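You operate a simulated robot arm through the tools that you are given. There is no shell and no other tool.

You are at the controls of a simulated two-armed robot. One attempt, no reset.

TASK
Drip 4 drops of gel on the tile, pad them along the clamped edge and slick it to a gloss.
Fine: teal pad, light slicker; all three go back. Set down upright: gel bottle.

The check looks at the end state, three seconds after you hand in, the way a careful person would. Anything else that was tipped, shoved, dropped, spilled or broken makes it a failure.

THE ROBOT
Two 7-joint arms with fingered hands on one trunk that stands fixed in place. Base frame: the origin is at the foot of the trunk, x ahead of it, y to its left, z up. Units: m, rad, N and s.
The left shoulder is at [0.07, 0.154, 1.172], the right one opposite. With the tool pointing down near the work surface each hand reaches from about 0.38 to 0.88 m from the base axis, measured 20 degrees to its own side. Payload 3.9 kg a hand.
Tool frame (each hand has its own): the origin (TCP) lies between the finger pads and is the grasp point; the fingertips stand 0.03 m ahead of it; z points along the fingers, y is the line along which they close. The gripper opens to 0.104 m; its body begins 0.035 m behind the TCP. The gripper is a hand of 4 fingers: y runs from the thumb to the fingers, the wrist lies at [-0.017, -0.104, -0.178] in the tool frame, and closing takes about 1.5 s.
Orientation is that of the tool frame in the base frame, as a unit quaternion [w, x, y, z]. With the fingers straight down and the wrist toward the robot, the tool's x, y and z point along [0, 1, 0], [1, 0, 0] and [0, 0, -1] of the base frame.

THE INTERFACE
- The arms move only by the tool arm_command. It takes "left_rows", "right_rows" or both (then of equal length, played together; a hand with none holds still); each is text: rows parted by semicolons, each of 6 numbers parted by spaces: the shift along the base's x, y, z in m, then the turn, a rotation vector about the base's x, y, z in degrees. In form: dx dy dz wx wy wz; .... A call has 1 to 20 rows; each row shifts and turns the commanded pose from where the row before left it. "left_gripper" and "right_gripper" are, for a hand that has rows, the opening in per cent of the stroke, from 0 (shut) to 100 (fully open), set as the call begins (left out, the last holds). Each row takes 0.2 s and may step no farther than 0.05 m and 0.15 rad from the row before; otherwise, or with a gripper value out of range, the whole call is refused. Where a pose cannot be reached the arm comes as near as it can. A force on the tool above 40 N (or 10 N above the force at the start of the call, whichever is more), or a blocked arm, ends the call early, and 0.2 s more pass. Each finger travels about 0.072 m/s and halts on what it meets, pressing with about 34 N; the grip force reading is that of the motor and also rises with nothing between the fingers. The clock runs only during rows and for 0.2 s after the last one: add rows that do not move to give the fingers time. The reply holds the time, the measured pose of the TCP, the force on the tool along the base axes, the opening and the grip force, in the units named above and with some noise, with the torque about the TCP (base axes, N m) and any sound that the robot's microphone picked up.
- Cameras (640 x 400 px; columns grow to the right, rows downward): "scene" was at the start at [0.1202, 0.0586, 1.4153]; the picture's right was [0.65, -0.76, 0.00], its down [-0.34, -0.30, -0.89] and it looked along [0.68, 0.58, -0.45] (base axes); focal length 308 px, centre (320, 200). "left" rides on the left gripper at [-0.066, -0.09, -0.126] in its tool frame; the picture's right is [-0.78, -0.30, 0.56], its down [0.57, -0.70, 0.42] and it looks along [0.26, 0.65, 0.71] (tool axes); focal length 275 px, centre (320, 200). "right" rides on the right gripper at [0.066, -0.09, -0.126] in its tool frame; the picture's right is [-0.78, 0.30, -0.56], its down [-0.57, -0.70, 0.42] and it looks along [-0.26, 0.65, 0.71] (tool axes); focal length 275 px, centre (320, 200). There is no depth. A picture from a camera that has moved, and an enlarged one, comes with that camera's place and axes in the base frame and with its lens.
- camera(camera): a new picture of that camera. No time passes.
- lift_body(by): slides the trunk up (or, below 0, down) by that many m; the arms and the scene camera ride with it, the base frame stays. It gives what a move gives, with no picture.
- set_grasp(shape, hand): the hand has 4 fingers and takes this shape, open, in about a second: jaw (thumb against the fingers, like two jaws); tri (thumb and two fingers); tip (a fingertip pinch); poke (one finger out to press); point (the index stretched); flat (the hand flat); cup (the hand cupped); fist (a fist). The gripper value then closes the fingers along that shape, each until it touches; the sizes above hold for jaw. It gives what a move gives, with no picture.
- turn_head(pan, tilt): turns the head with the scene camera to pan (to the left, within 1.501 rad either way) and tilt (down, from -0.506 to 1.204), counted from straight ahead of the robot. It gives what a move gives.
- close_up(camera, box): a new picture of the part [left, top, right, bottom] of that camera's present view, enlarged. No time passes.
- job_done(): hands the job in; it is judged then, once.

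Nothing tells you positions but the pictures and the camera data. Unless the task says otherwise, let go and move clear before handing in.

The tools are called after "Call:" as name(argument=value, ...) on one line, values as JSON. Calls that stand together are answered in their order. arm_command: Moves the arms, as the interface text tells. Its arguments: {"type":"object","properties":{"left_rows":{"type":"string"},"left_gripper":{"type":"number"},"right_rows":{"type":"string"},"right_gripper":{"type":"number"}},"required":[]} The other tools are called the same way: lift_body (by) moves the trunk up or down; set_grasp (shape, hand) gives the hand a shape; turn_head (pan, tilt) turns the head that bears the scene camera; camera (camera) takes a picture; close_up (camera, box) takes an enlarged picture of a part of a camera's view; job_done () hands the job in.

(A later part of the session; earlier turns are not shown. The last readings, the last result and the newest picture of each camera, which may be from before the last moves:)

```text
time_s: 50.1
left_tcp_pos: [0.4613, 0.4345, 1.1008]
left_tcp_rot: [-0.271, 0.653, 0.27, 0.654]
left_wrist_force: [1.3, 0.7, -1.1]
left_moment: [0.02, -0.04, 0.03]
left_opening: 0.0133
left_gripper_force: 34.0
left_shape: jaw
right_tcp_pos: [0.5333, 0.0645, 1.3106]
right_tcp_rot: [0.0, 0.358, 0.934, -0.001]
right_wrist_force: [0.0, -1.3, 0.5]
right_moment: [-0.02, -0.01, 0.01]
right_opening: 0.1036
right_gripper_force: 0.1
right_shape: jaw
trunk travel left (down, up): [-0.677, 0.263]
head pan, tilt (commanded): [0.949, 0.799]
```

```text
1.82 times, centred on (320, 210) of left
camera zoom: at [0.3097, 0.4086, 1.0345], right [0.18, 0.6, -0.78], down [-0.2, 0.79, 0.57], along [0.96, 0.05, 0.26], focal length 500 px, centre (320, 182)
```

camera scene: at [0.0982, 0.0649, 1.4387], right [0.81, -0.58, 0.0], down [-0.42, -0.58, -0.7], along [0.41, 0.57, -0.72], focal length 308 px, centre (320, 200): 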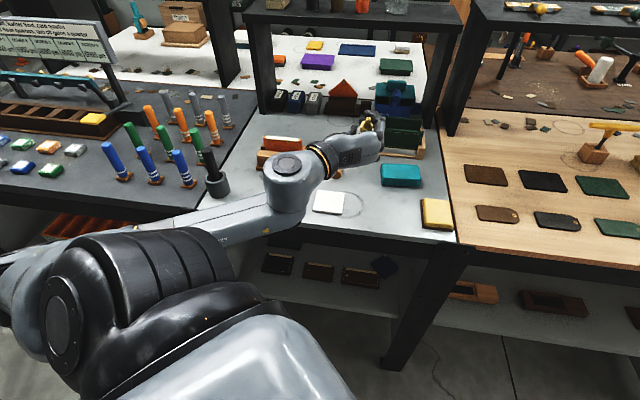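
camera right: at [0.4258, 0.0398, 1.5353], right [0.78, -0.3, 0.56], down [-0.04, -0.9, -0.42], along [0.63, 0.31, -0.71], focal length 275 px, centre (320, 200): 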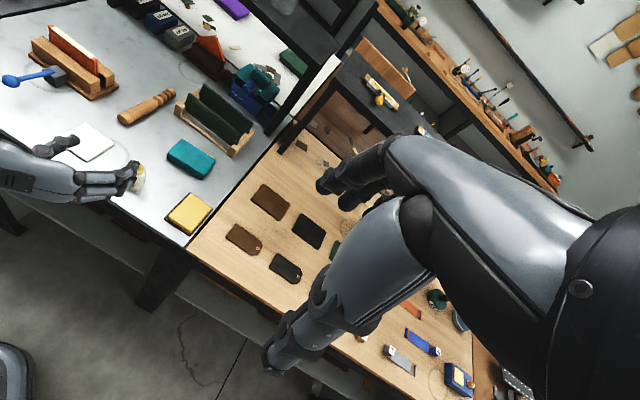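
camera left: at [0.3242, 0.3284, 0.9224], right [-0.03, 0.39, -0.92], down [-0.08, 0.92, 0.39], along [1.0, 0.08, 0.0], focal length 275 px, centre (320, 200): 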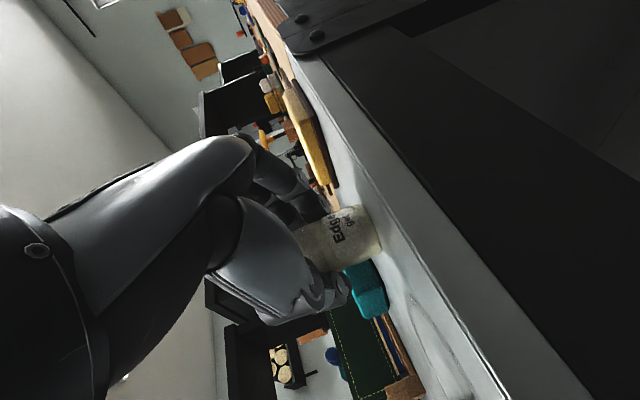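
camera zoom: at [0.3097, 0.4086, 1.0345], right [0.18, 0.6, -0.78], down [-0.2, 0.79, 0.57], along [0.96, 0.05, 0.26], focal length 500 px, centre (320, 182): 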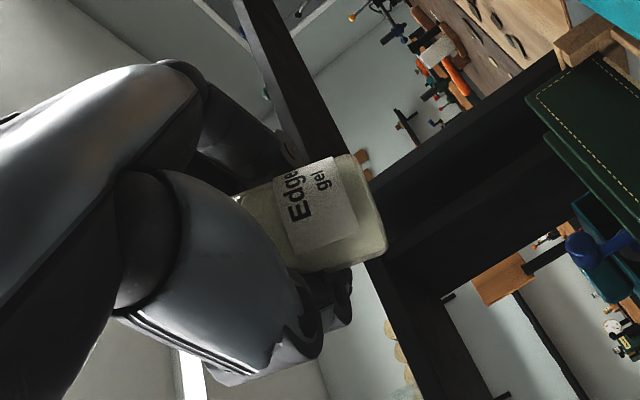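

Call:
arm_command(left_rows="0.016 0.016 0 0 0 0; 0 0 0 -5.8 -5.8 0; 0 0 0 -5.8 -5.8 0; 0 0 0 -5.8 -5.8 0; 0 0 0 -5.8 -5.8 0; 0 0 0 -5.8 -5.8 0; 0 0 0 -5.8 -5.8 0; 0 0 0 -5.8 -5.8 0; 0 0 0 -5.8 -5.8 0; 0 0 0 -5.8 -5.8 0")

Call:
camera(camera="scene")

Call:
close_up(camera="right", box=[0, 0, 240, 150])

```text
time_s: 52.3
left_tcp_pos: [0.4801, 0.4625, 1.1323]
left_tcp_rot: [0.14, 0.388, 0.546, 0.729]
left_wrist_force: [0.7, -0.1, -1.8]
left_moment: [0.01, -0.05, 0.01]
left_opening: 0.0133
left_gripper_force: 33.3
left_shape: jaw
right_tcp_pos: [0.5327, 0.063, 1.3103]
right_tcp_rot: [-0.001, 0.359, 0.933, 0.0]
right_wrist_force: [0.0, 0.3, -0.1]
right_moment: [0.01, -0.02, 0.03]
right_opening: 0.1036
right_gripper_force: 0.1
right_shape: jaw
trunk travel left (down, up): [-0.677, 0.263]
head pan, tilt (commanded): [0.949, 0.799]
stopped in row 10 (left hand): the arm was blocked; the commanded pose is now the measured one
```

```text
taken
camera scene: at [0.0984, 0.064, 1.4387], right [0.81, -0.58, 0.0], down [-0.42, -0.58, -0.7], along [0.41, 0.57, -0.72], focal length 308 px, centre (320, 200)
```

scene: 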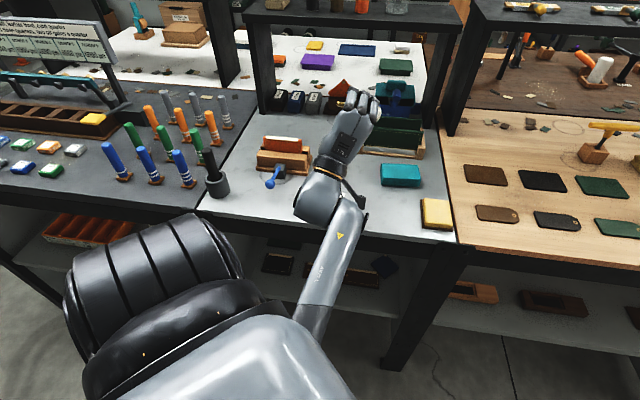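

```text
2.67 times, centred on (120, 75) of right
camera zoom: at [0.4245, 0.0405, 1.4376], right [0.78, -0.3, 0.56], down [-0.04, -0.9, -0.42], along [0.63, 0.3, -0.71], focal length 734 px, centre (853, 533)
```

zoom: 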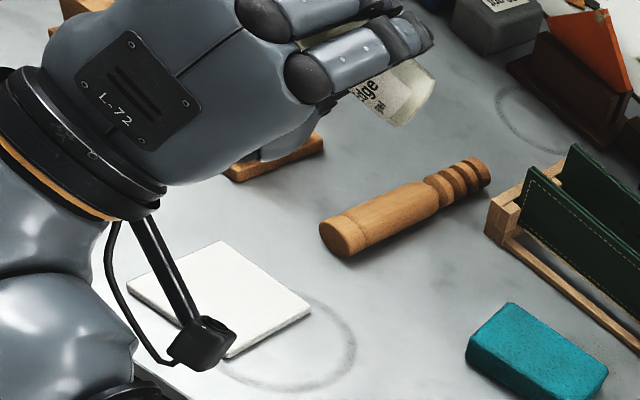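

The arm was blocked with the wrist low near the bench front. I raise the hand before continuing the roll.

Call:
arm_command(left_rows="0 0 0.02 0 0 0; 0 0 0.02 0 0 0; 0 0 0.02 0 0 0")

Call:
camera(camera="scene")

Call:
close_up(camera="right", box=[0, 0, 240, 150])

```text
time_s: 53.1
left_tcp_pos: [0.4777, 0.4632, 1.1927]
left_tcp_rot: [0.14, 0.388, 0.547, 0.728]
left_wrist_force: [-0.7, -0.2, 0.0]
left_moment: [0.03, -0.02, -0.01]
left_opening: 0.0132
left_gripper_force: 34.1
left_shape: jaw
right_tcp_pos: [0.5327, 0.0633, 1.3111]
right_tcp_rot: [0.0, 0.358, 0.934, -0.001]
right_wrist_force: [-0.2, -0.4, -0.7]
right_moment: [-0.03, 0.01, -0.01]
right_opening: 0.1037
right_gripper_force: 0.1
right_shape: jaw
trunk travel left (down, up): [-0.677, 0.263]
head pan, tilt (commanded): [0.949, 0.799]
```

```text
taken
camera scene: at [0.0978, 0.0645, 1.4387], right [0.81, -0.58, 0.0], down [-0.42, -0.58, -0.7], along [0.41, 0.57, -0.72], focal length 308 px, centre (320, 200)
```

scene: 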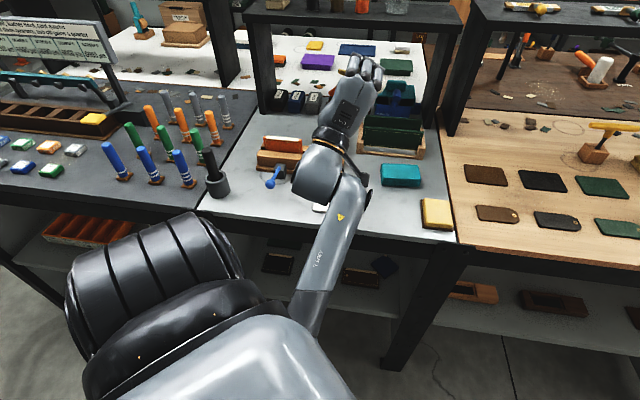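

```text
2.67 times, centred on (120, 75) of right
camera zoom: at [0.4239, 0.041, 1.4378], right [0.78, -0.3, 0.56], down [-0.04, -0.9, -0.42], along [0.63, 0.3, -0.71], focal length 734 px, centre (853, 533)
```

zoom: 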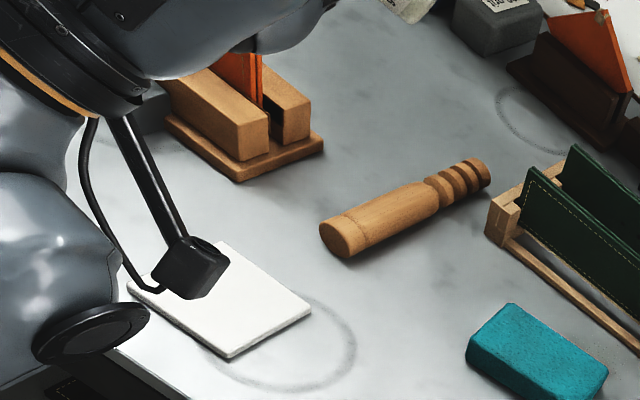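

Call:
arm_command(left_rows="0 -0.004 0 -5.9 -5.9 0; 0 -0.004 0 -5.9 -5.9 0; -0.002 -0.003 0 -5.9 -5.9 0; 0 0 0 -5.9 -5.9 0; 0 0 0 -5.9 -5.9 0")

Call:
camera(camera="scene")

Call:
camera(camera="right")

```text
time_s: 53.9
left_tcp_pos: [0.4729, 0.462, 1.2286]
left_tcp_rot: [0.216, 0.295, 0.549, 0.751]
left_wrist_force: [0.2, 0.1, -0.9]
left_moment: [-0.03, 0.02, -0.01]
left_opening: 0.0132
left_gripper_force: 34.2
left_shape: jaw
right_tcp_pos: [0.5318, 0.0633, 1.3112]
right_tcp_rot: [-0.001, 0.358, 0.934, -0.001]
right_wrist_force: [1.1, 0.1, 0.3]
right_moment: [0.03, 0.01, -0.01]
right_opening: 0.1035
right_gripper_force: 0.1
right_shape: jaw
trunk travel left (down, up): [-0.677, 0.263]
head pan, tilt (commanded): [0.949, 0.799]
stopped in row 3 (left hand): the arm was blocked; the commanded pose is now the measured one
```

```text
taken
camera scene: at [0.0979, 0.0646, 1.4387], right [0.81, -0.58, 0.0], down [-0.42, -0.58, -0.7], along [0.41, 0.57, -0.72], focal length 308 px, centre (320, 200)
```

scene: 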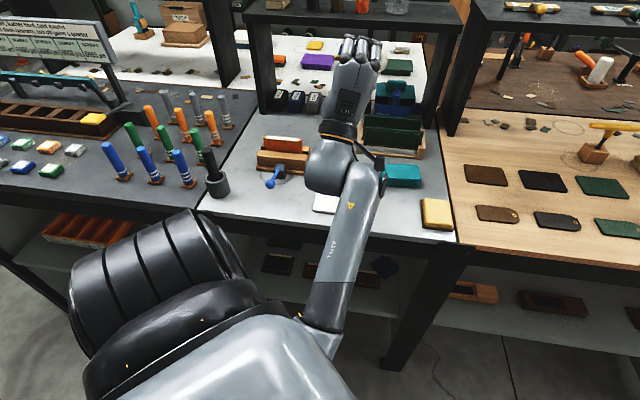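

```text
taken
camera right: at [0.424, 0.0411, 1.4378], right [0.78, -0.3, 0.56], down [-0.04, -0.9, -0.42], along [0.63, 0.3, -0.71], focal length 275 px, centre (320, 200)
```

right: 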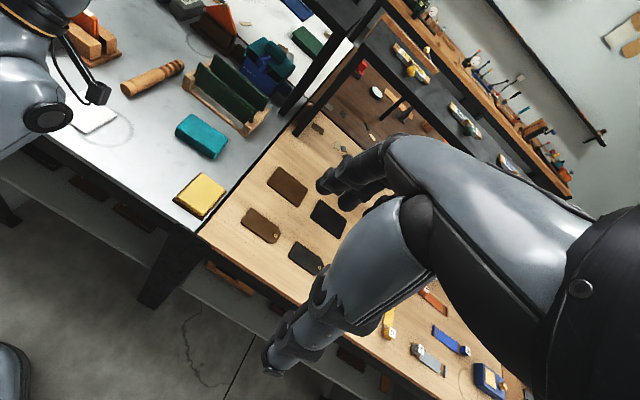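

Call:
arm_command(left_rows="0 0 0 -2.5 -2.5 0; 0 0 0 -2.5 -2.5 0; 0 0 0 -2.5 -2.5 0; 0 0 0 -2.5 -2.5 0")

Call:
camera(camera="scene")

```text
time_s: 54.8
left_tcp_pos: [0.4655, 0.4706, 1.263]
left_tcp_rot: [0.246, 0.237, 0.534, 0.773]
left_wrist_force: [-0.4, 0.2, 0.1]
left_moment: [0.06, -0.03, 0.0]
left_opening: 0.0131
left_gripper_force: 34.9
left_shape: jaw
right_tcp_pos: [0.5342, 0.0639, 1.311]
right_tcp_rot: [0.0, 0.359, 0.933, 0.0]
right_wrist_force: [0.0, 0.4, 0.7]
right_moment: [-0.01, -0.03, -0.02]
right_opening: 0.1036
right_gripper_force: 0.1
right_shape: jaw
trunk travel left (down, up): [-0.677, 0.263]
head pan, tilt (commanded): [0.949, 0.799]
stopped in row 4 (left hand): the arm was blocked; the commanded pose is now the measured one
```

```text
taken
camera scene: at [0.0982, 0.0645, 1.4387], right [0.81, -0.58, 0.0], down [-0.42, -0.58, -0.7], along [0.41, 0.57, -0.72], focal length 308 px, centre (320, 200)
```

scene: 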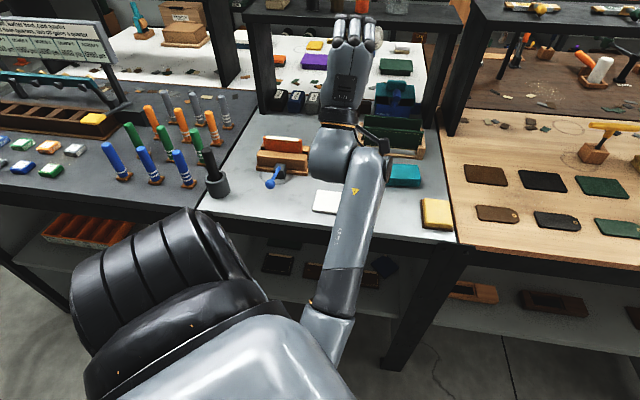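

The elbow took a bad branch. I undo the roll back to bottle-upright at the relative position that worked in the dry test.

Call:
arm_command(left_rows="-0.0022 -0.0018 -0.0059 4.59 7.06 1.06; -0.0022 -0.0018 -0.0059 4.59 7.06 1.06; -0.0022 -0.0018 -0.0059 4.59 7.06 1.06; -0.0022 -0.0018 -0.0059 4.59 7.06 1.06; -0.0022 -0.0018 -0.0059 4.59 7.06 1.06; -0.0022 -0.0018 -0.0059 4.59 7.06 1.06; -0.0022 -0.0018 -0.0059 4.59 7.06 1.06; -0.0022 -0.0018 -0.0059 4.59 7.06 1.06; -0.0022 -0.0018 -0.0059 4.59 7.06 1.06; -0.0022 -0.0018 -0.0059 4.59 7.06 1.06; 0 0 0 0 0 0")

Call:
camera(camera="scene")

```text
time_s: 57.2
left_tcp_pos: [0.4441, 0.4526, 1.2022]
left_tcp_rot: [-0.27, 0.655, 0.269, 0.652]
left_wrist_force: [0.0, -0.3, -0.7]
left_moment: [-0.02, 0.0, -0.01]
left_opening: 0.0133
left_gripper_force: 34.1
left_shape: jaw
right_tcp_pos: [0.5328, 0.0638, 1.3125]
right_tcp_rot: [0.0, 0.359, 0.933, -0.001]
right_wrist_force: [0.5, 1.0, -0.3]
right_moment: [0.01, 0.02, 0.01]
right_opening: 0.1037
right_gripper_force: 0.1
right_shape: jaw
trunk travel left (down, up): [-0.677, 0.263]
head pan, tilt (commanded): [0.949, 0.799]
```

```text
taken
camera scene: at [0.0981, 0.0645, 1.4387], right [0.81, -0.58, 0.0], down [-0.42, -0.58, -0.7], along [0.41, 0.57, -0.72], focal length 308 px, centre (320, 200)
```

scene: 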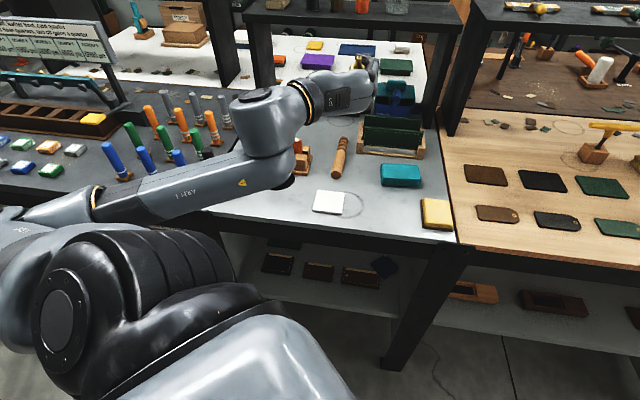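

Call:
arm_command(left_rows="0 0 0 0 0 6; 0 0 0 -5.3 -6.6 0; 0 0 0 -5.3 -6.6 0; 0 0 0 -5.3 -6.6 0; 0 0 0 -5.3 -6.6 0; 0 0 0 -5.3 -6.6 0; 0 0 0 -5.3 -6.6 0; 0 0 0 -5.3 -6.6 0; 0 0 0 -5.3 -6.6 0; 0 0 0 -5.3 -6.6 0")

Call:
camera(camera="scene")

```text
time_s: 59.4
left_tcp_pos: [0.4407, 0.4565, 1.2375]
left_tcp_rot: [0.096, 0.348, 0.559, 0.746]
left_wrist_force: [0.2, -0.1, -0.1]
left_moment: [-0.01, 0.02, 0.04]
left_opening: 0.0131
left_gripper_force: 33.9
left_shape: jaw
left hand out of reach, approached as far as the arm can: row 10
right_tcp_pos: [0.5334, 0.0648, 1.3115]
right_tcp_rot: [-0.001, 0.358, 0.934, -0.001]
right_wrist_force: [-0.6, 0.9, 0.2]
right_moment: [0.02, -0.01, -0.01]
right_opening: 0.1038
right_gripper_force: 0.1
right_shape: jaw
trunk travel left (down, up): [-0.677, 0.263]
head pan, tilt (commanded): [0.949, 0.799]
stopped in row 10 (left hand): the arm was blocked; the commanded pose is now the measured one
```

```text
taken
camera scene: at [0.0978, 0.0646, 1.4387], right [0.81, -0.58, 0.0], down [-0.42, -0.58, -0.7], along [0.41, 0.57, -0.72], focal length 308 px, centre (320, 200)
```

scene: 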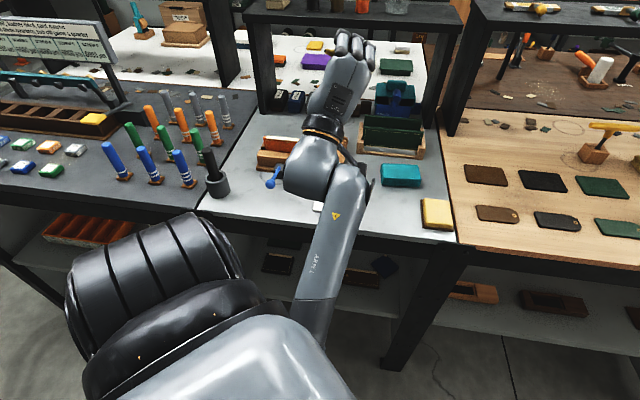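

Blocked again at about 70° of roll. I look around at the arms to see what is in the way.

Call:
turn_head(pan=0.3, tilt=1.2)

Call:
camera(camera="scene")

Call:
turn_head(pan=-0.3, tilt=0.9)

Call:
camera(camera="scene")

```text
time_s: 60.4
left_tcp_pos: [0.4411, 0.4564, 1.2382]
left_tcp_rot: [0.097, 0.349, 0.559, 0.746]
left_wrist_force: [0.5, -0.8, -1.8]
left_moment: [0.01, -0.01, 0.01]
left_opening: 0.0132
left_gripper_force: 34.0
left_shape: jaw
right_tcp_pos: [0.5329, 0.0635, 1.3105]
right_tcp_rot: [-0.001, 0.359, 0.933, -0.001]
right_wrist_force: [0.7, 0.2, 0.2]
right_moment: [0.01, -0.02, -0.02]
right_opening: 0.1037
right_gripper_force: 0.1
right_shape: jaw
trunk travel left (down, up): [-0.677, 0.263]
head pan, tilt (commanded): [0.3, 1.201]
```

```text
taken
camera scene: at [0.1044, 0.0154, 1.411], right [0.3, -0.95, 0.0], down [-0.89, -0.28, -0.36], along [0.35, 0.11, -0.93], focal length 308 px, centre (320, 200)
```

scene: 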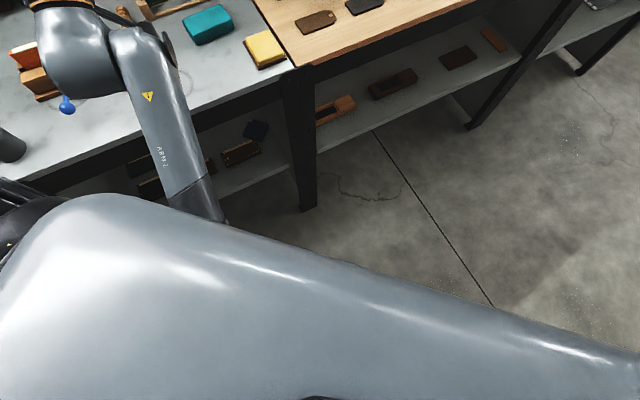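

```text
time_s: 61.4
left_tcp_pos: [0.441, 0.4545, 1.2378]
left_tcp_rot: [0.096, 0.347, 0.56, 0.746]
left_wrist_force: [-0.2, 0.2, -0.1]
left_moment: [0.03, 0.0, 0.0]
left_opening: 0.0131
left_gripper_force: 33.9
left_shape: jaw
right_tcp_pos: [0.533, 0.064, 1.3114]
right_tcp_rot: [0.0, 0.358, 0.934, 0.0]
right_wrist_force: [0.4, -0.2, 0.6]
right_moment: [-0.01, 0.0, -0.05]
right_opening: 0.1038
right_gripper_force: 0.1
right_shape: jaw
trunk travel left (down, up): [-0.677, 0.263]
head pan, tilt (commanded): [-0.3, 0.901]
```

```text
taken
camera scene: at [0.1231, -0.0235, 1.4308], right [-0.29, -0.96, 0.0], down [-0.75, 0.23, -0.62], along [0.59, -0.18, -0.78], focal length 308 px, centre (320, 200)
```

scene: 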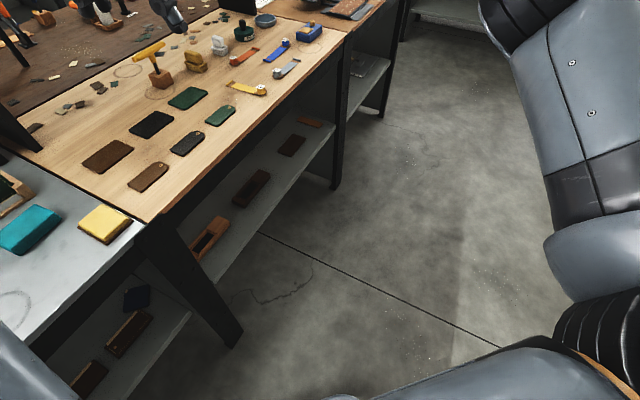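

Call:
arm_command(left_rows="0 0 -0.005 4.86 6.63 -0.12; 0 0 -0.005 4.86 6.63 -0.12; 0 0 -0.005 4.86 6.63 -0.12; 0 0 -0.005 4.86 6.63 -0.12; 0 0 -0.005 4.86 6.63 -0.12; 0 0 -0.005 4.86 6.63 -0.12; 0 0 -0.005 4.86 6.63 -0.12; 0 0 -0.005 4.86 6.63 -0.12; 0 0 0 0 0 0; 0.003 -0.008 -0.01 0 0 -7; 0.003 -0.008 -0.01 0 0 -7; 0.003 -0.008 -0.01 0 0 -7; 0.003 -0.008 -0.01 0 0 -7; 0.002 -0.008 -0.01 0 0 -7; 0 0 0 0 0 0")

Call:
turn_head(pan=0.85, tilt=0.8)

Call:
camera(camera="scene")

```text
time_s: 64.6
left_tcp_pos: [0.4548, 0.4147, 1.1475]
left_tcp_rot: [-0.061, 0.705, 0.061, 0.704]
left_wrist_force: [0.1, 0.0, -1.4]
left_moment: [-0.02, 0.01, -0.03]
left_opening: 0.0129
left_gripper_force: 34.0
left_shape: jaw
right_tcp_pos: [0.5334, 0.0629, 1.3118]
right_tcp_rot: [0.0, 0.358, 0.934, 0.0]
right_wrist_force: [0.3, -0.3, 1.1]
right_moment: [-0.02, -0.01, -0.01]
right_opening: 0.1037
right_gripper_force: 0.0
right_shape: jaw
trunk travel left (down, up): [-0.677, 0.263]
head pan, tilt (commanded): [-0.3, 0.901]
```

```text
time_s: 66.0
left_tcp_pos: [0.4556, 0.4151, 1.1474]
left_tcp_rot: [-0.062, 0.705, 0.061, 0.704]
left_wrist_force: [0.3, 0.6, -0.9]
left_moment: [-0.01, 0.0, 0.0]
left_opening: 0.0127
left_gripper_force: 34.0
left_shape: jaw
right_tcp_pos: [0.5339, 0.0637, 1.3106]
right_tcp_rot: [-0.001, 0.358, 0.934, 0.0]
right_wrist_force: [0.4, -0.5, 0.0]
right_moment: [-0.02, -0.04, 0.01]
right_opening: 0.1037
right_gripper_force: 0.1
right_shape: jaw
trunk travel left (down, up): [-0.677, 0.263]
head pan, tilt (commanded): [0.85, 0.799]
```

```text
taken
camera scene: at [0.1043, 0.0594, 1.4387], right [0.75, -0.66, 0.0], down [-0.47, -0.54, -0.7], along [0.46, 0.52, -0.72], focal length 308 px, centre (320, 200)
```

scene: 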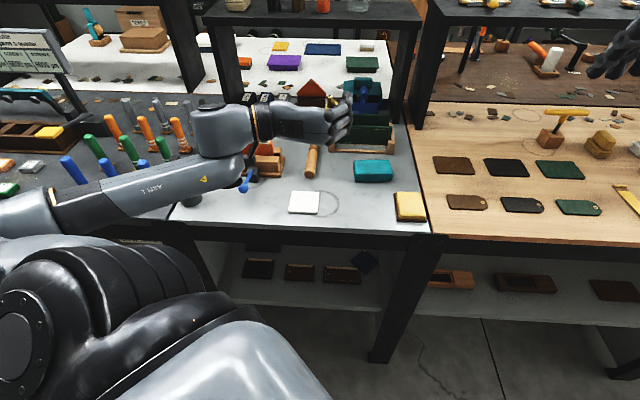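

Call:
arm_command(left_rows="0 0 0 -6.9 -1.2 0; 0 0 0 -6.9 -1.2 0; 0 0 0 -6.9 -1.2 0; 0 0 0 -6.9 -1.2 0; 0 0 0 -6.9 -1.2 0; 0 0 0 -6.9 -1.2 0; 0 0 0 -6.9 -1.2 0; 0 0 0 -6.9 -1.2 0; 0 0 0 -6.9 -1.2 0; 0 0 0 -6.9 -1.2 0; 0 0 0 -6.9 -1.2 0; 0 0 0 0 0 0")

Call:
camera(camera="scene")

Call:
close_up(camera="right", box=[0, 0, 240, 150])

```text
time_s: 68.6
left_tcp_pos: [0.4561, 0.4155, 1.1477]
left_tcp_rot: [0.393, 0.514, 0.487, 0.587]
left_wrist_force: [0.9, -0.9, -0.6]
left_moment: [-0.01, -0.02, 0.0]
left_opening: 0.0129
left_gripper_force: 34.1
left_shape: jaw
right_tcp_pos: [0.5337, 0.064, 1.312]
right_tcp_rot: [0.0, 0.358, 0.934, -0.002]
right_wrist_force: [-0.1, -0.6, 0.2]
right_moment: [-0.01, -0.01, 0.03]
right_opening: 0.1038
right_gripper_force: 0.0
right_shape: jaw
trunk travel left (down, up): [-0.677, 0.263]
head pan, tilt (commanded): [0.85, 0.799]
```

```text
taken
camera scene: at [0.1041, 0.0597, 1.4387], right [0.75, -0.66, 0.0], down [-0.47, -0.54, -0.7], along [0.46, 0.52, -0.72], focal length 308 px, centre (320, 200)
```

scene: 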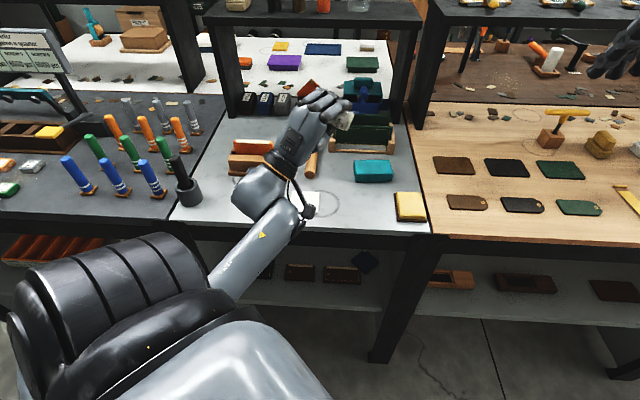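

```text
2.67 times, centred on (120, 75) of right
camera zoom: at [0.424, 0.0411, 1.4378], right [0.78, -0.3, 0.56], down [-0.04, -0.9, -0.42], along [0.63, 0.3, -0.71], focal length 734 px, centre (853, 533)
```

zoom: 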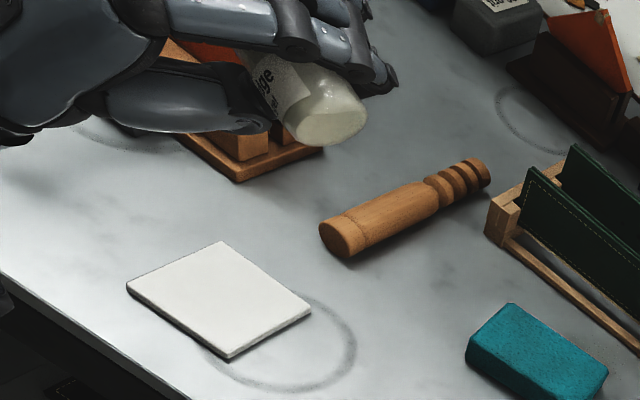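

The roll works with the hand pointing straight ahead. I continue past horizontal with the nozzle kept over the tile.

Call:
arm_command(left_rows="0 0.0005 0 -6.9 -1.2 0; 0 0.001 0 -6.9 -1.2 0; 0 0.0015 0 -6.9 -1.2 0; 0 0.002 0 -6.9 -1.2 0; 0 0 0 0 0 0")

Call:
camera(camera="scene")

Call:
close_up(camera="right", box=[0, 0, 240, 150])

Call:
camera(camera="left")

```text
time_s: 69.8
left_tcp_pos: [0.4555, 0.4207, 1.1477]
left_tcp_rot: [0.522, 0.381, 0.596, 0.476]
left_wrist_force: [0.6, 0.1, -0.3]
left_moment: [-0.02, -0.01, 0.0]
left_opening: 0.0129
left_gripper_force: 34.4
left_shape: jaw
right_tcp_pos: [0.5334, 0.0646, 1.3116]
right_tcp_rot: [0.0, 0.358, 0.934, -0.001]
right_wrist_force: [0.4, -0.1, 0.2]
right_moment: [-0.01, -0.01, -0.01]
right_opening: 0.1035
right_gripper_force: 0.1
right_shape: jaw
trunk travel left (down, up): [-0.677, 0.263]
head pan, tilt (commanded): [0.85, 0.799]
```

```text
taken
camera scene: at [0.104, 0.0599, 1.4387], right [0.75, -0.66, 0.0], down [-0.47, -0.54, -0.7], along [0.46, 0.52, -0.72], focal length 308 px, centre (320, 200)
```

scene: 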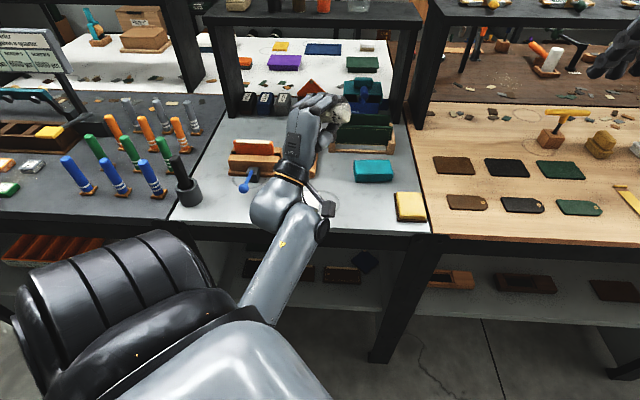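

```text
2.67 times, centred on (120, 75) of right
camera zoom: at [0.4239, 0.0413, 1.4379], right [0.78, -0.3, 0.56], down [-0.04, -0.9, -0.42], along [0.63, 0.3, -0.71], focal length 734 px, centre (853, 533)
```

zoom: 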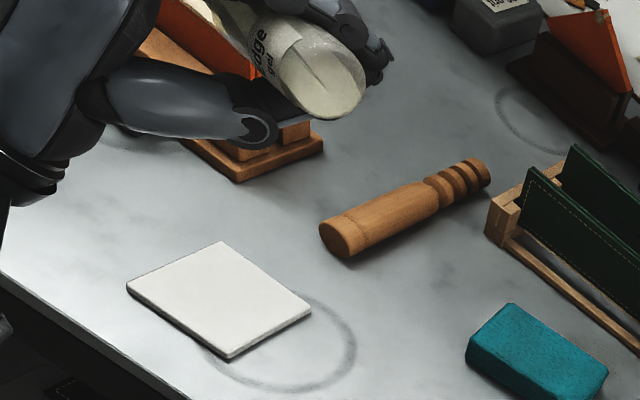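

```text
taken
camera left: at [0.3462, 0.3135, 1.078], right [0.69, -0.72, -0.08], down [0.35, 0.44, -0.83], along [0.63, 0.54, 0.56], focal length 275 px, centre (320, 200)
```

left: 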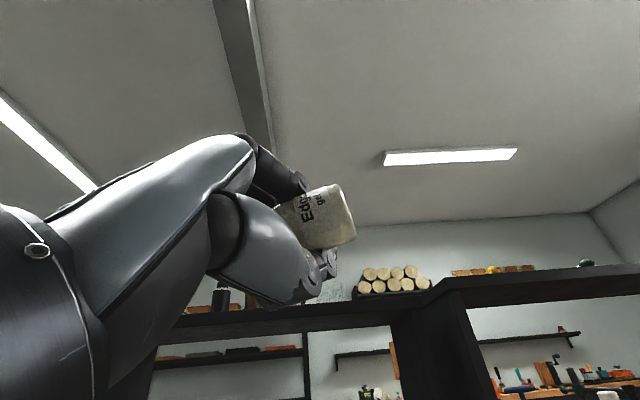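

Call:
arm_command(left_rows="0 0.001 0 -6.9 -1.2 0; 0 0.0015 0 -6.9 -1.2 0; 0 0.002 0 -6.9 -1.2 0; 0 0.003 0 -6.9 -1.2 0; 0 0.003 0 -6.9 -1.2 0; 0 0.003 0 -6.9 -1.2 0; 0 0 0 0 0 0")

Call:
camera(camera="scene")

Call:
close_up(camera="right", box=[0, 0, 240, 150])

```text
time_s: 70.8
left_tcp_pos: [0.4596, 0.4266, 1.1725]
left_tcp_rot: [0.594, 0.309, 0.629, 0.396]
left_wrist_force: [0.4, 0.0, -0.9]
left_moment: [-0.01, -0.03, -0.03]
left_opening: 0.013
left_gripper_force: 34.1
left_shape: jaw
left hand out of reach, approached as far as the arm can: row 4
right_tcp_pos: [0.5327, 0.0627, 1.3108]
right_tcp_rot: [-0.001, 0.359, 0.934, 0.0]
right_wrist_force: [0.1, 1.2, -0.4]
right_moment: [0.02, 0.03, 0.0]
right_opening: 0.1038
right_gripper_force: 0.0
right_shape: jaw
trunk travel left (down, up): [-0.677, 0.263]
head pan, tilt (commanded): [0.85, 0.799]
stopped in row 4 (left hand): the arm was blocked; the commanded pose is now the measured one
```

```text
taken
camera scene: at [0.1045, 0.059, 1.4387], right [0.75, -0.66, 0.0], down [-0.47, -0.54, -0.7], along [0.46, 0.52, -0.72], focal length 308 px, centre (320, 200)
```

scene: 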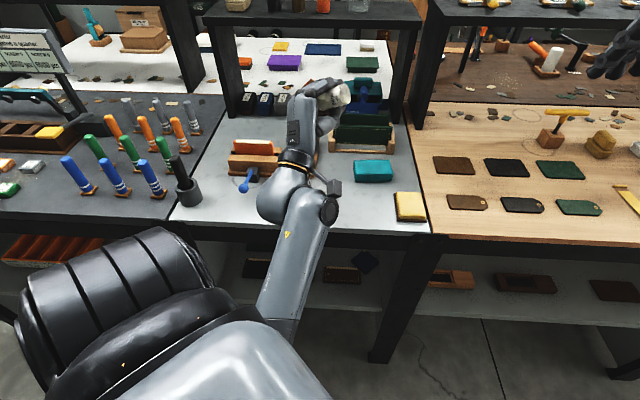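

```text
2.67 times, centred on (120, 75) of right
camera zoom: at [0.4244, 0.0405, 1.4377], right [0.78, -0.3, 0.56], down [-0.04, -0.9, -0.42], along [0.63, 0.3, -0.71], focal length 734 px, centre (853, 533)
```

zoom: 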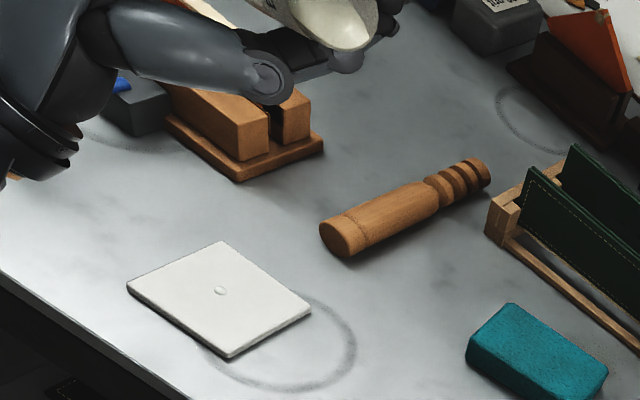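

A first drop has landed near the tile centre. I now advance time in small steps, counting drops.

Call:
arm_command(left_rows="0 0 0 0 0 0")

Call:
close_up(camera="right", box=[30, 70, 130, 140])

```text
time_s: 71.2
left_tcp_pos: [0.4594, 0.4264, 1.1723]
left_tcp_rot: [0.593, 0.308, 0.629, 0.397]
left_wrist_force: [0.2, -0.3, 0.2]
left_moment: [-0.03, 0.01, -0.01]
left_opening: 0.0128
left_gripper_force: 34.4
left_shape: jaw
right_tcp_pos: [0.5333, 0.0632, 1.3112]
right_tcp_rot: [0.0, 0.359, 0.933, -0.001]
right_wrist_force: [0.0, 0.4, -0.5]
right_moment: [-0.01, 0.01, 0.01]
right_opening: 0.1038
right_gripper_force: 0.2
right_shape: jaw
trunk travel left (down, up): [-0.677, 0.263]
head pan, tilt (commanded): [0.85, 0.799]
```

```text
5.71 times, centred on (80, 105) of right
camera zoom: at [0.4242, 0.0409, 1.4378], right [0.78, -0.3, 0.56], down [-0.04, -0.9, -0.42], along [0.63, 0.3, -0.71], focal length 1573 px, centre (1691, 743)
```

zoom: 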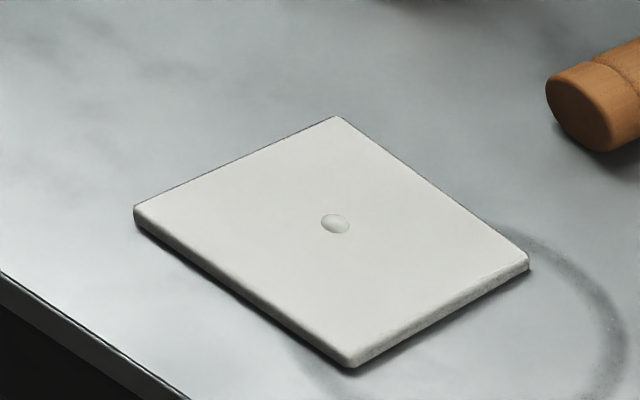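

Call:
arm_command(left_rows="0 0 0 0 0 0; 0 0 0 0 0 0")

Call:
close_up(camera="right", box=[30, 70, 130, 140])

```text
time_s: 71.8
left_tcp_pos: [0.459, 0.4262, 1.1703]
left_tcp_rot: [0.593, 0.308, 0.629, 0.396]
left_wrist_force: [0.5, 0.3, -1.2]
left_moment: [0.05, 0.02, 0.03]
left_opening: 0.0131
left_gripper_force: 34.2
left_shape: jaw
right_tcp_pos: [0.5341, 0.0633, 1.3109]
right_tcp_rot: [0.0, 0.358, 0.934, -0.001]
right_wrist_force: [-0.1, 0.2, 0.2]
right_moment: [-0.01, -0.01, 0.02]
right_opening: 0.1037
right_gripper_force: 0.2
right_shape: jaw
trunk travel left (down, up): [-0.677, 0.263]
head pan, tilt (commanded): [0.85, 0.799]
```

```text
5.71 times, centred on (80, 105) of right
camera zoom: at [0.4242, 0.0408, 1.4378], right [0.78, -0.3, 0.56], down [-0.04, -0.9, -0.42], along [0.63, 0.3, -0.71], focal length 1573 px, centre (1691, 743)
```

zoom: 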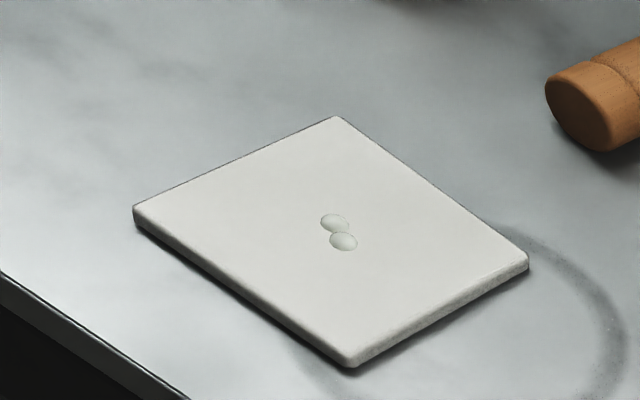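

Call:
arm_command(left_rows="0 0 0 0 0 0")

Call:
close_up(camera="right", box=[30, 70, 130, 140])

```text
time_s: 72.2
left_tcp_pos: [0.4606, 0.4255, 1.1714]
left_tcp_rot: [0.594, 0.308, 0.629, 0.396]
left_wrist_force: [-0.8, -0.1, -0.5]
left_moment: [0.0, 0.0, 0.01]
left_opening: 0.0126
left_gripper_force: 34.2
left_shape: jaw
right_tcp_pos: [0.5329, 0.0634, 1.3111]
right_tcp_rot: [0.0, 0.358, 0.934, -0.001]
right_wrist_force: [-0.4, 0.2, 0.4]
right_moment: [-0.01, 0.03, -0.03]
right_opening: 0.1035
right_gripper_force: 0.0
right_shape: jaw
trunk travel left (down, up): [-0.677, 0.263]
head pan, tilt (commanded): [0.85, 0.799]
```

```text
5.71 times, centred on (80, 105) of right
camera zoom: at [0.4241, 0.0408, 1.4378], right [0.78, -0.3, 0.56], down [-0.04, -0.9, -0.42], along [0.63, 0.3, -0.71], focal length 1573 px, centre (1691, 743)
```

zoom: 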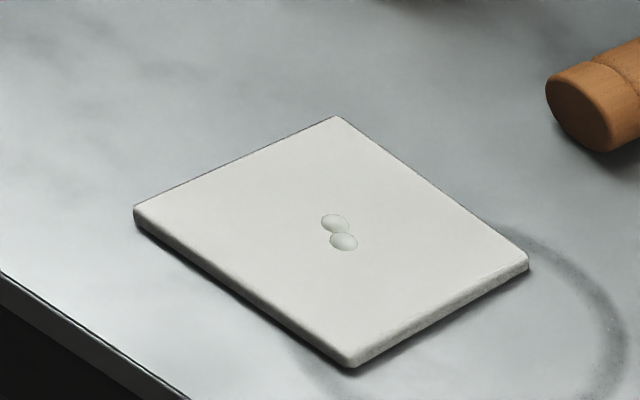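

Call:
arm_command(left_rows="0 0 0 0 0 0")

Call:
close_up(camera="right", box=[30, 70, 130, 140])

```text
time_s: 72.6
left_tcp_pos: [0.4591, 0.426, 1.1726]
left_tcp_rot: [0.593, 0.308, 0.629, 0.397]
left_wrist_force: [0.9, 0.4, 0.0]
left_moment: [0.02, -0.01, 0.0]
left_opening: 0.0128
left_gripper_force: 33.9
left_shape: jaw
right_tcp_pos: [0.5326, 0.0639, 1.311]
right_tcp_rot: [0.0, 0.358, 0.934, 0.0]
right_wrist_force: [1.2, -0.3, 0.2]
right_moment: [0.01, -0.03, -0.02]
right_opening: 0.1037
right_gripper_force: 0.2
right_shape: jaw
trunk travel left (down, up): [-0.677, 0.263]
head pan, tilt (commanded): [0.85, 0.799]
```

```text
5.71 times, centred on (80, 105) of right
camera zoom: at [0.4241, 0.0408, 1.4378], right [0.78, -0.3, 0.56], down [-0.04, -0.9, -0.42], along [0.63, 0.3, -0.71], focal length 1573 px, centre (1691, 743)
```

zoom: 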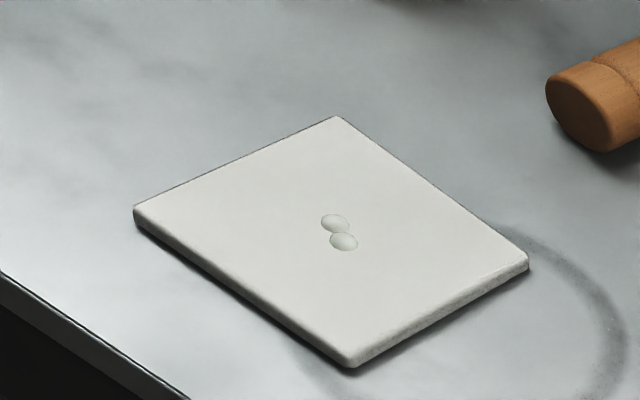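

Call:
arm_command(left_rows="0 0 0 0 0 0")

Call:
close_up(camera="right", box=[30, 70, 130, 140])

```text
time_s: 73.0
left_tcp_pos: [0.4591, 0.4256, 1.1718]
left_tcp_rot: [0.593, 0.308, 0.629, 0.397]
left_wrist_force: [0.4, 0.7, -0.5]
left_moment: [-0.03, -0.03, 0.0]
left_opening: 0.0129
left_gripper_force: 34.3
left_shape: jaw
right_tcp_pos: [0.5329, 0.0635, 1.3101]
right_tcp_rot: [0.001, 0.358, 0.934, -0.001]
right_wrist_force: [0.5, 0.1, 0.3]
right_moment: [0.0, -0.01, 0.01]
right_opening: 0.1037
right_gripper_force: 0.1
right_shape: jaw
trunk travel left (down, up): [-0.677, 0.263]
head pan, tilt (commanded): [0.85, 0.799]
```

```text
5.71 times, centred on (80, 105) of right
camera zoom: at [0.4241, 0.0408, 1.4378], right [0.78, -0.3, 0.56], down [-0.04, -0.9, -0.42], along [0.63, 0.3, -0.71], focal length 1573 px, centre (1691, 743)
```

zoom: 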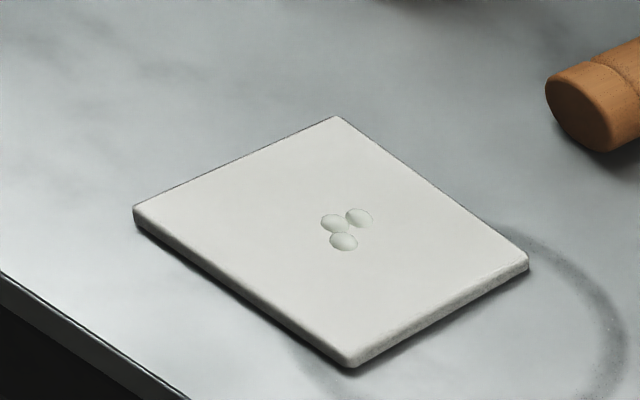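

Call:
arm_command(left_rows="0 0 0 0 0 0")

Call:
close_up(camera="right", box=[30, 70, 130, 140])

```text
time_s: 73.4
left_tcp_pos: [0.4588, 0.4255, 1.1718]
left_tcp_rot: [0.593, 0.308, 0.629, 0.396]
left_wrist_force: [0.3, -0.5, -1.3]
left_moment: [-0.03, -0.04, -0.01]
left_opening: 0.0129
left_gripper_force: 34.3
left_shape: jaw
right_tcp_pos: [0.5324, 0.063, 1.3123]
right_tcp_rot: [0.0, 0.359, 0.933, 0.0]
right_wrist_force: [-0.5, 0.3, 1.1]
right_moment: [0.02, -0.04, -0.02]
right_opening: 0.1037
right_gripper_force: 0.0
right_shape: jaw
trunk travel left (down, up): [-0.677, 0.263]
head pan, tilt (commanded): [0.85, 0.799]
```

```text
5.71 times, centred on (80, 105) of right
camera zoom: at [0.4241, 0.0408, 1.4378], right [0.78, -0.3, 0.56], down [-0.04, -0.9, -0.42], along [0.63, 0.3, -0.71], focal length 1573 px, centre (1691, 743)
```

zoom: 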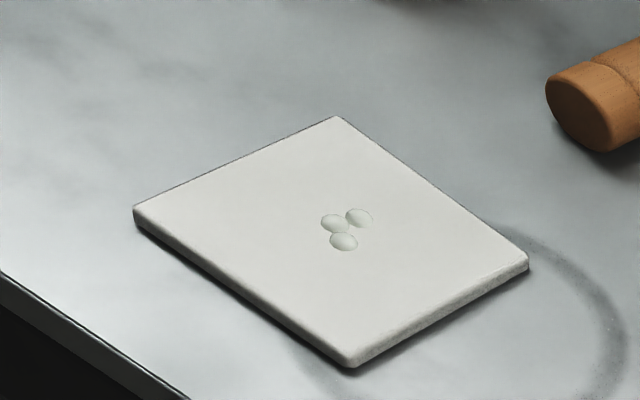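

Call:
arm_command(left_rows="0 0 0 0 0 0")

Call:
close_up(camera="right", box=[30, 70, 130, 140])

```text
time_s: 73.8
left_tcp_pos: [0.4605, 0.426, 1.1702]
left_tcp_rot: [0.594, 0.308, 0.629, 0.396]
left_wrist_force: [-0.1, -0.2, -0.9]
left_moment: [-0.05, -0.03, -0.01]
left_opening: 0.0128
left_gripper_force: 34.0
left_shape: jaw
right_tcp_pos: [0.5336, 0.0635, 1.3107]
right_tcp_rot: [0.0, 0.358, 0.934, 0.001]
right_wrist_force: [-0.4, 0.2, 0.3]
right_moment: [-0.03, -0.01, -0.02]
right_opening: 0.1037
right_gripper_force: 0.0
right_shape: jaw
trunk travel left (down, up): [-0.677, 0.263]
head pan, tilt (commanded): [0.85, 0.799]
```

```text
5.71 times, centred on (80, 105) of right
camera zoom: at [0.4241, 0.0408, 1.4378], right [0.78, -0.3, 0.56], down [-0.04, -0.9, -0.42], along [0.63, 0.3, -0.71], focal length 1573 px, centre (1691, 743)
```

zoom: 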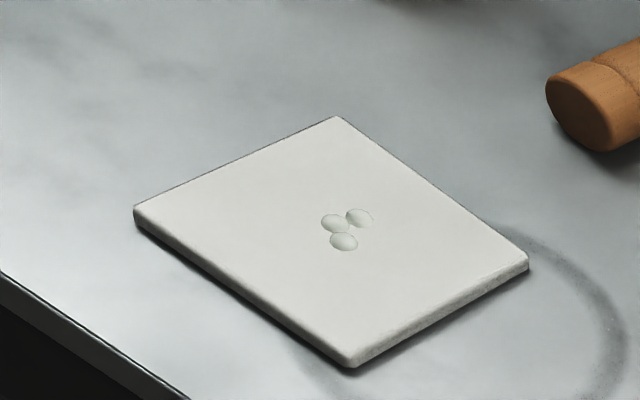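

Call:
arm_command(left_rows="0 0 0 0 0 0")

Call:
close_up(camera="right", box=[30, 70, 130, 140])

```text
time_s: 74.2
left_tcp_pos: [0.4604, 0.4261, 1.1703]
left_tcp_rot: [0.593, 0.307, 0.63, 0.397]
left_wrist_force: [-0.3, 0.6, -0.9]
left_moment: [0.02, -0.03, 0.01]
left_opening: 0.0127
left_gripper_force: 34.3
left_shape: jaw
right_tcp_pos: [0.5334, 0.0634, 1.3112]
right_tcp_rot: [0.0, 0.359, 0.933, 0.0]
right_wrist_force: [-0.3, 0.0, 0.7]
right_moment: [-0.01, 0.0, -0.02]
right_opening: 0.1036
right_gripper_force: 0.0
right_shape: jaw
trunk travel left (down, up): [-0.677, 0.263]
head pan, tilt (commanded): [0.85, 0.799]
```

```text
5.71 times, centred on (80, 105) of right
camera zoom: at [0.4241, 0.0408, 1.4378], right [0.78, -0.3, 0.56], down [-0.04, -0.9, -0.42], along [0.63, 0.3, -0.71], focal length 1573 px, centre (1691, 743)
```

zoom: 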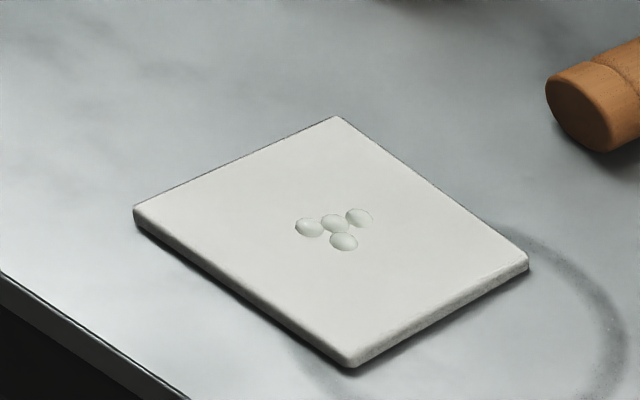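

Four drops are on the tile. I roll the bottle upright at once.

Call:
arm_command(left_rows="0 0 0 7.92 1.28 0.15; 0 0 0 7.92 1.28 0.15; 0 0 0 7.92 1.28 0.15; 0 0 0 7.92 1.28 0.15; 0 0 0 7.92 1.28 0.15; 0 0 0 7.92 1.28 0.15; 0 0 0 7.92 1.28 0.15; 0 0 0 7.92 1.28 0.15; 0 0 0 7.92 1.28 0.15; 0 0 0 7.92 1.28 0.15; 0 0 0 7.92 1.28 0.15; 0 0 0 7.92 1.28 0.15; 0 0 0 7.92 1.28 0.15; 0 0 0 7.92 1.28 0.15; 0 0 0 7.92 1.28 0.15")

Call:
close_up(camera="right", box=[0, 0, 240, 150])

Call:
camera(camera="scene")

```text
time_s: 77.4
left_tcp_pos: [0.4579, 0.4266, 1.1699]
left_tcp_rot: [-0.061, 0.706, 0.061, 0.703]
left_wrist_force: [0.2, 0.3, -0.2]
left_moment: [0.03, 0.0, 0.01]
left_opening: 0.0129
left_gripper_force: 34.5
left_shape: jaw
right_tcp_pos: [0.5332, 0.0632, 1.311]
right_tcp_rot: [0.0, 0.358, 0.934, 0.001]
right_wrist_force: [-0.8, 0.0, -0.5]
right_moment: [0.03, -0.02, -0.01]
right_opening: 0.1036
right_gripper_force: 0.0
right_shape: jaw
trunk travel left (down, up): [-0.677, 0.263]
head pan, tilt (commanded): [0.85, 0.799]
```

```text
2.67 times, centred on (120, 75) of right
camera zoom: at [0.424, 0.0408, 1.4379], right [0.78, -0.3, 0.56], down [-0.04, -0.9, -0.42], along [0.63, 0.3, -0.71], focal length 734 px, centre (853, 533)
```

zoom: 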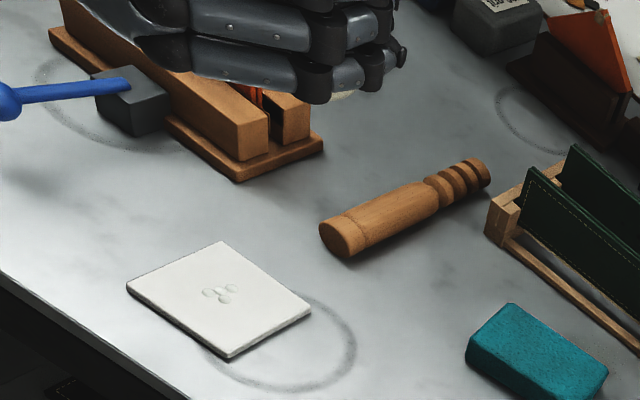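

```text
taken
camera scene: at [0.1041, 0.0593, 1.4387], right [0.75, -0.66, 0.0], down [-0.47, -0.54, -0.7], along [0.46, 0.52, -0.72], focal length 308 px, centre (320, 200)
```

scene: 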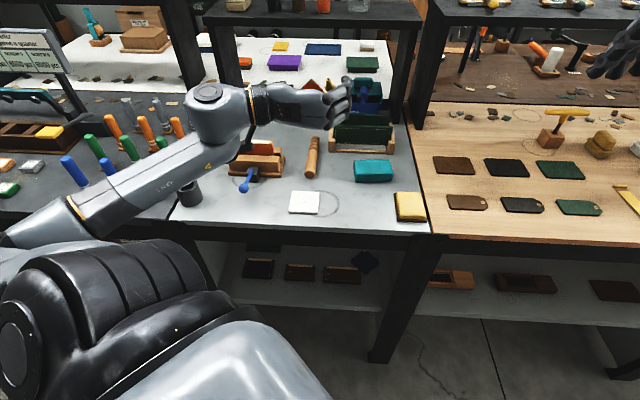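

Call:
close_up(camera="right", box=[30, 70, 130, 140])

Call:
close_up(camera="scene", box=[270, 70, 370, 140])

Call:
close_up(camera="scene", box=[180, 130, 420, 240])

```text
5.71 times, centred on (80, 105) of right
camera zoom: at [0.424, 0.0408, 1.4379], right [0.78, -0.3, 0.56], down [-0.04, -0.9, -0.42], along [0.63, 0.3, -0.71], focal length 1573 px, centre (1691, 743)
```

zoom: 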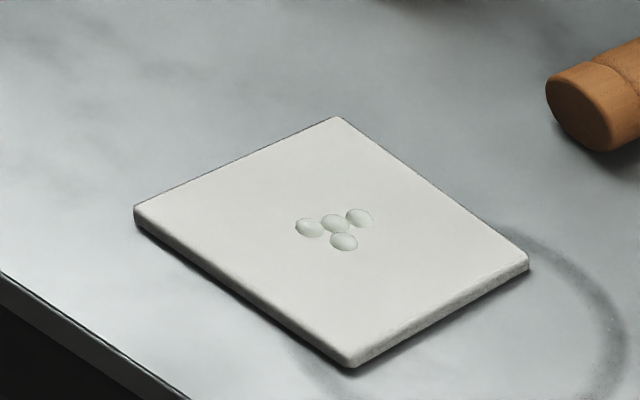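

```text
5.71 times, centred on (320, 105) of scene
camera zoom: at [0.1041, 0.0593, 1.4387], right [0.75, -0.66, 0.0], down [-0.47, -0.54, -0.7], along [0.46, 0.52, -0.72], focal length 1763 px, centre (320, 743)
```

zoom: 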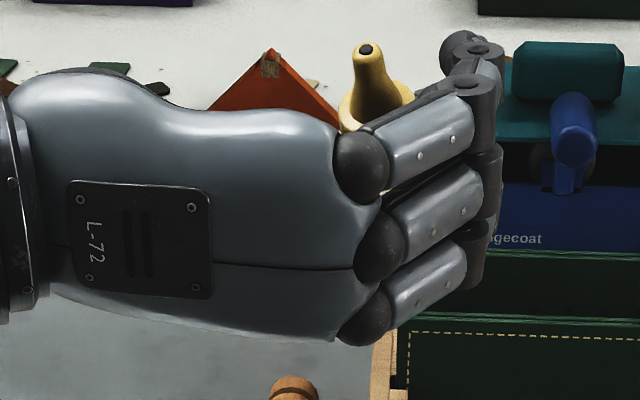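

```text
2.67 times, centred on (300, 185) of scene
camera zoom: at [0.1041, 0.0593, 1.4387], right [0.75, -0.66, 0.0], down [-0.47, -0.54, -0.7], along [0.46, 0.52, -0.72], focal length 823 px, centre (373, 240)
```

zoom: 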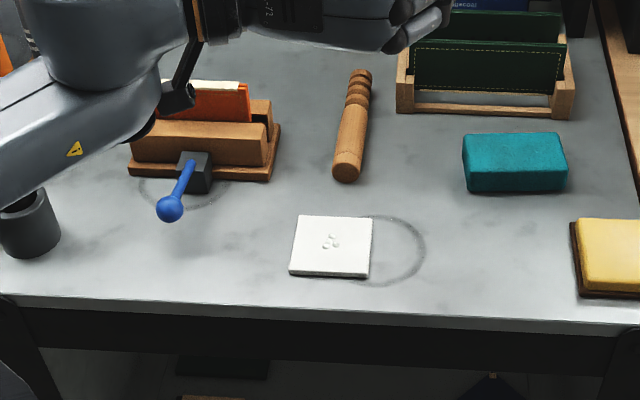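

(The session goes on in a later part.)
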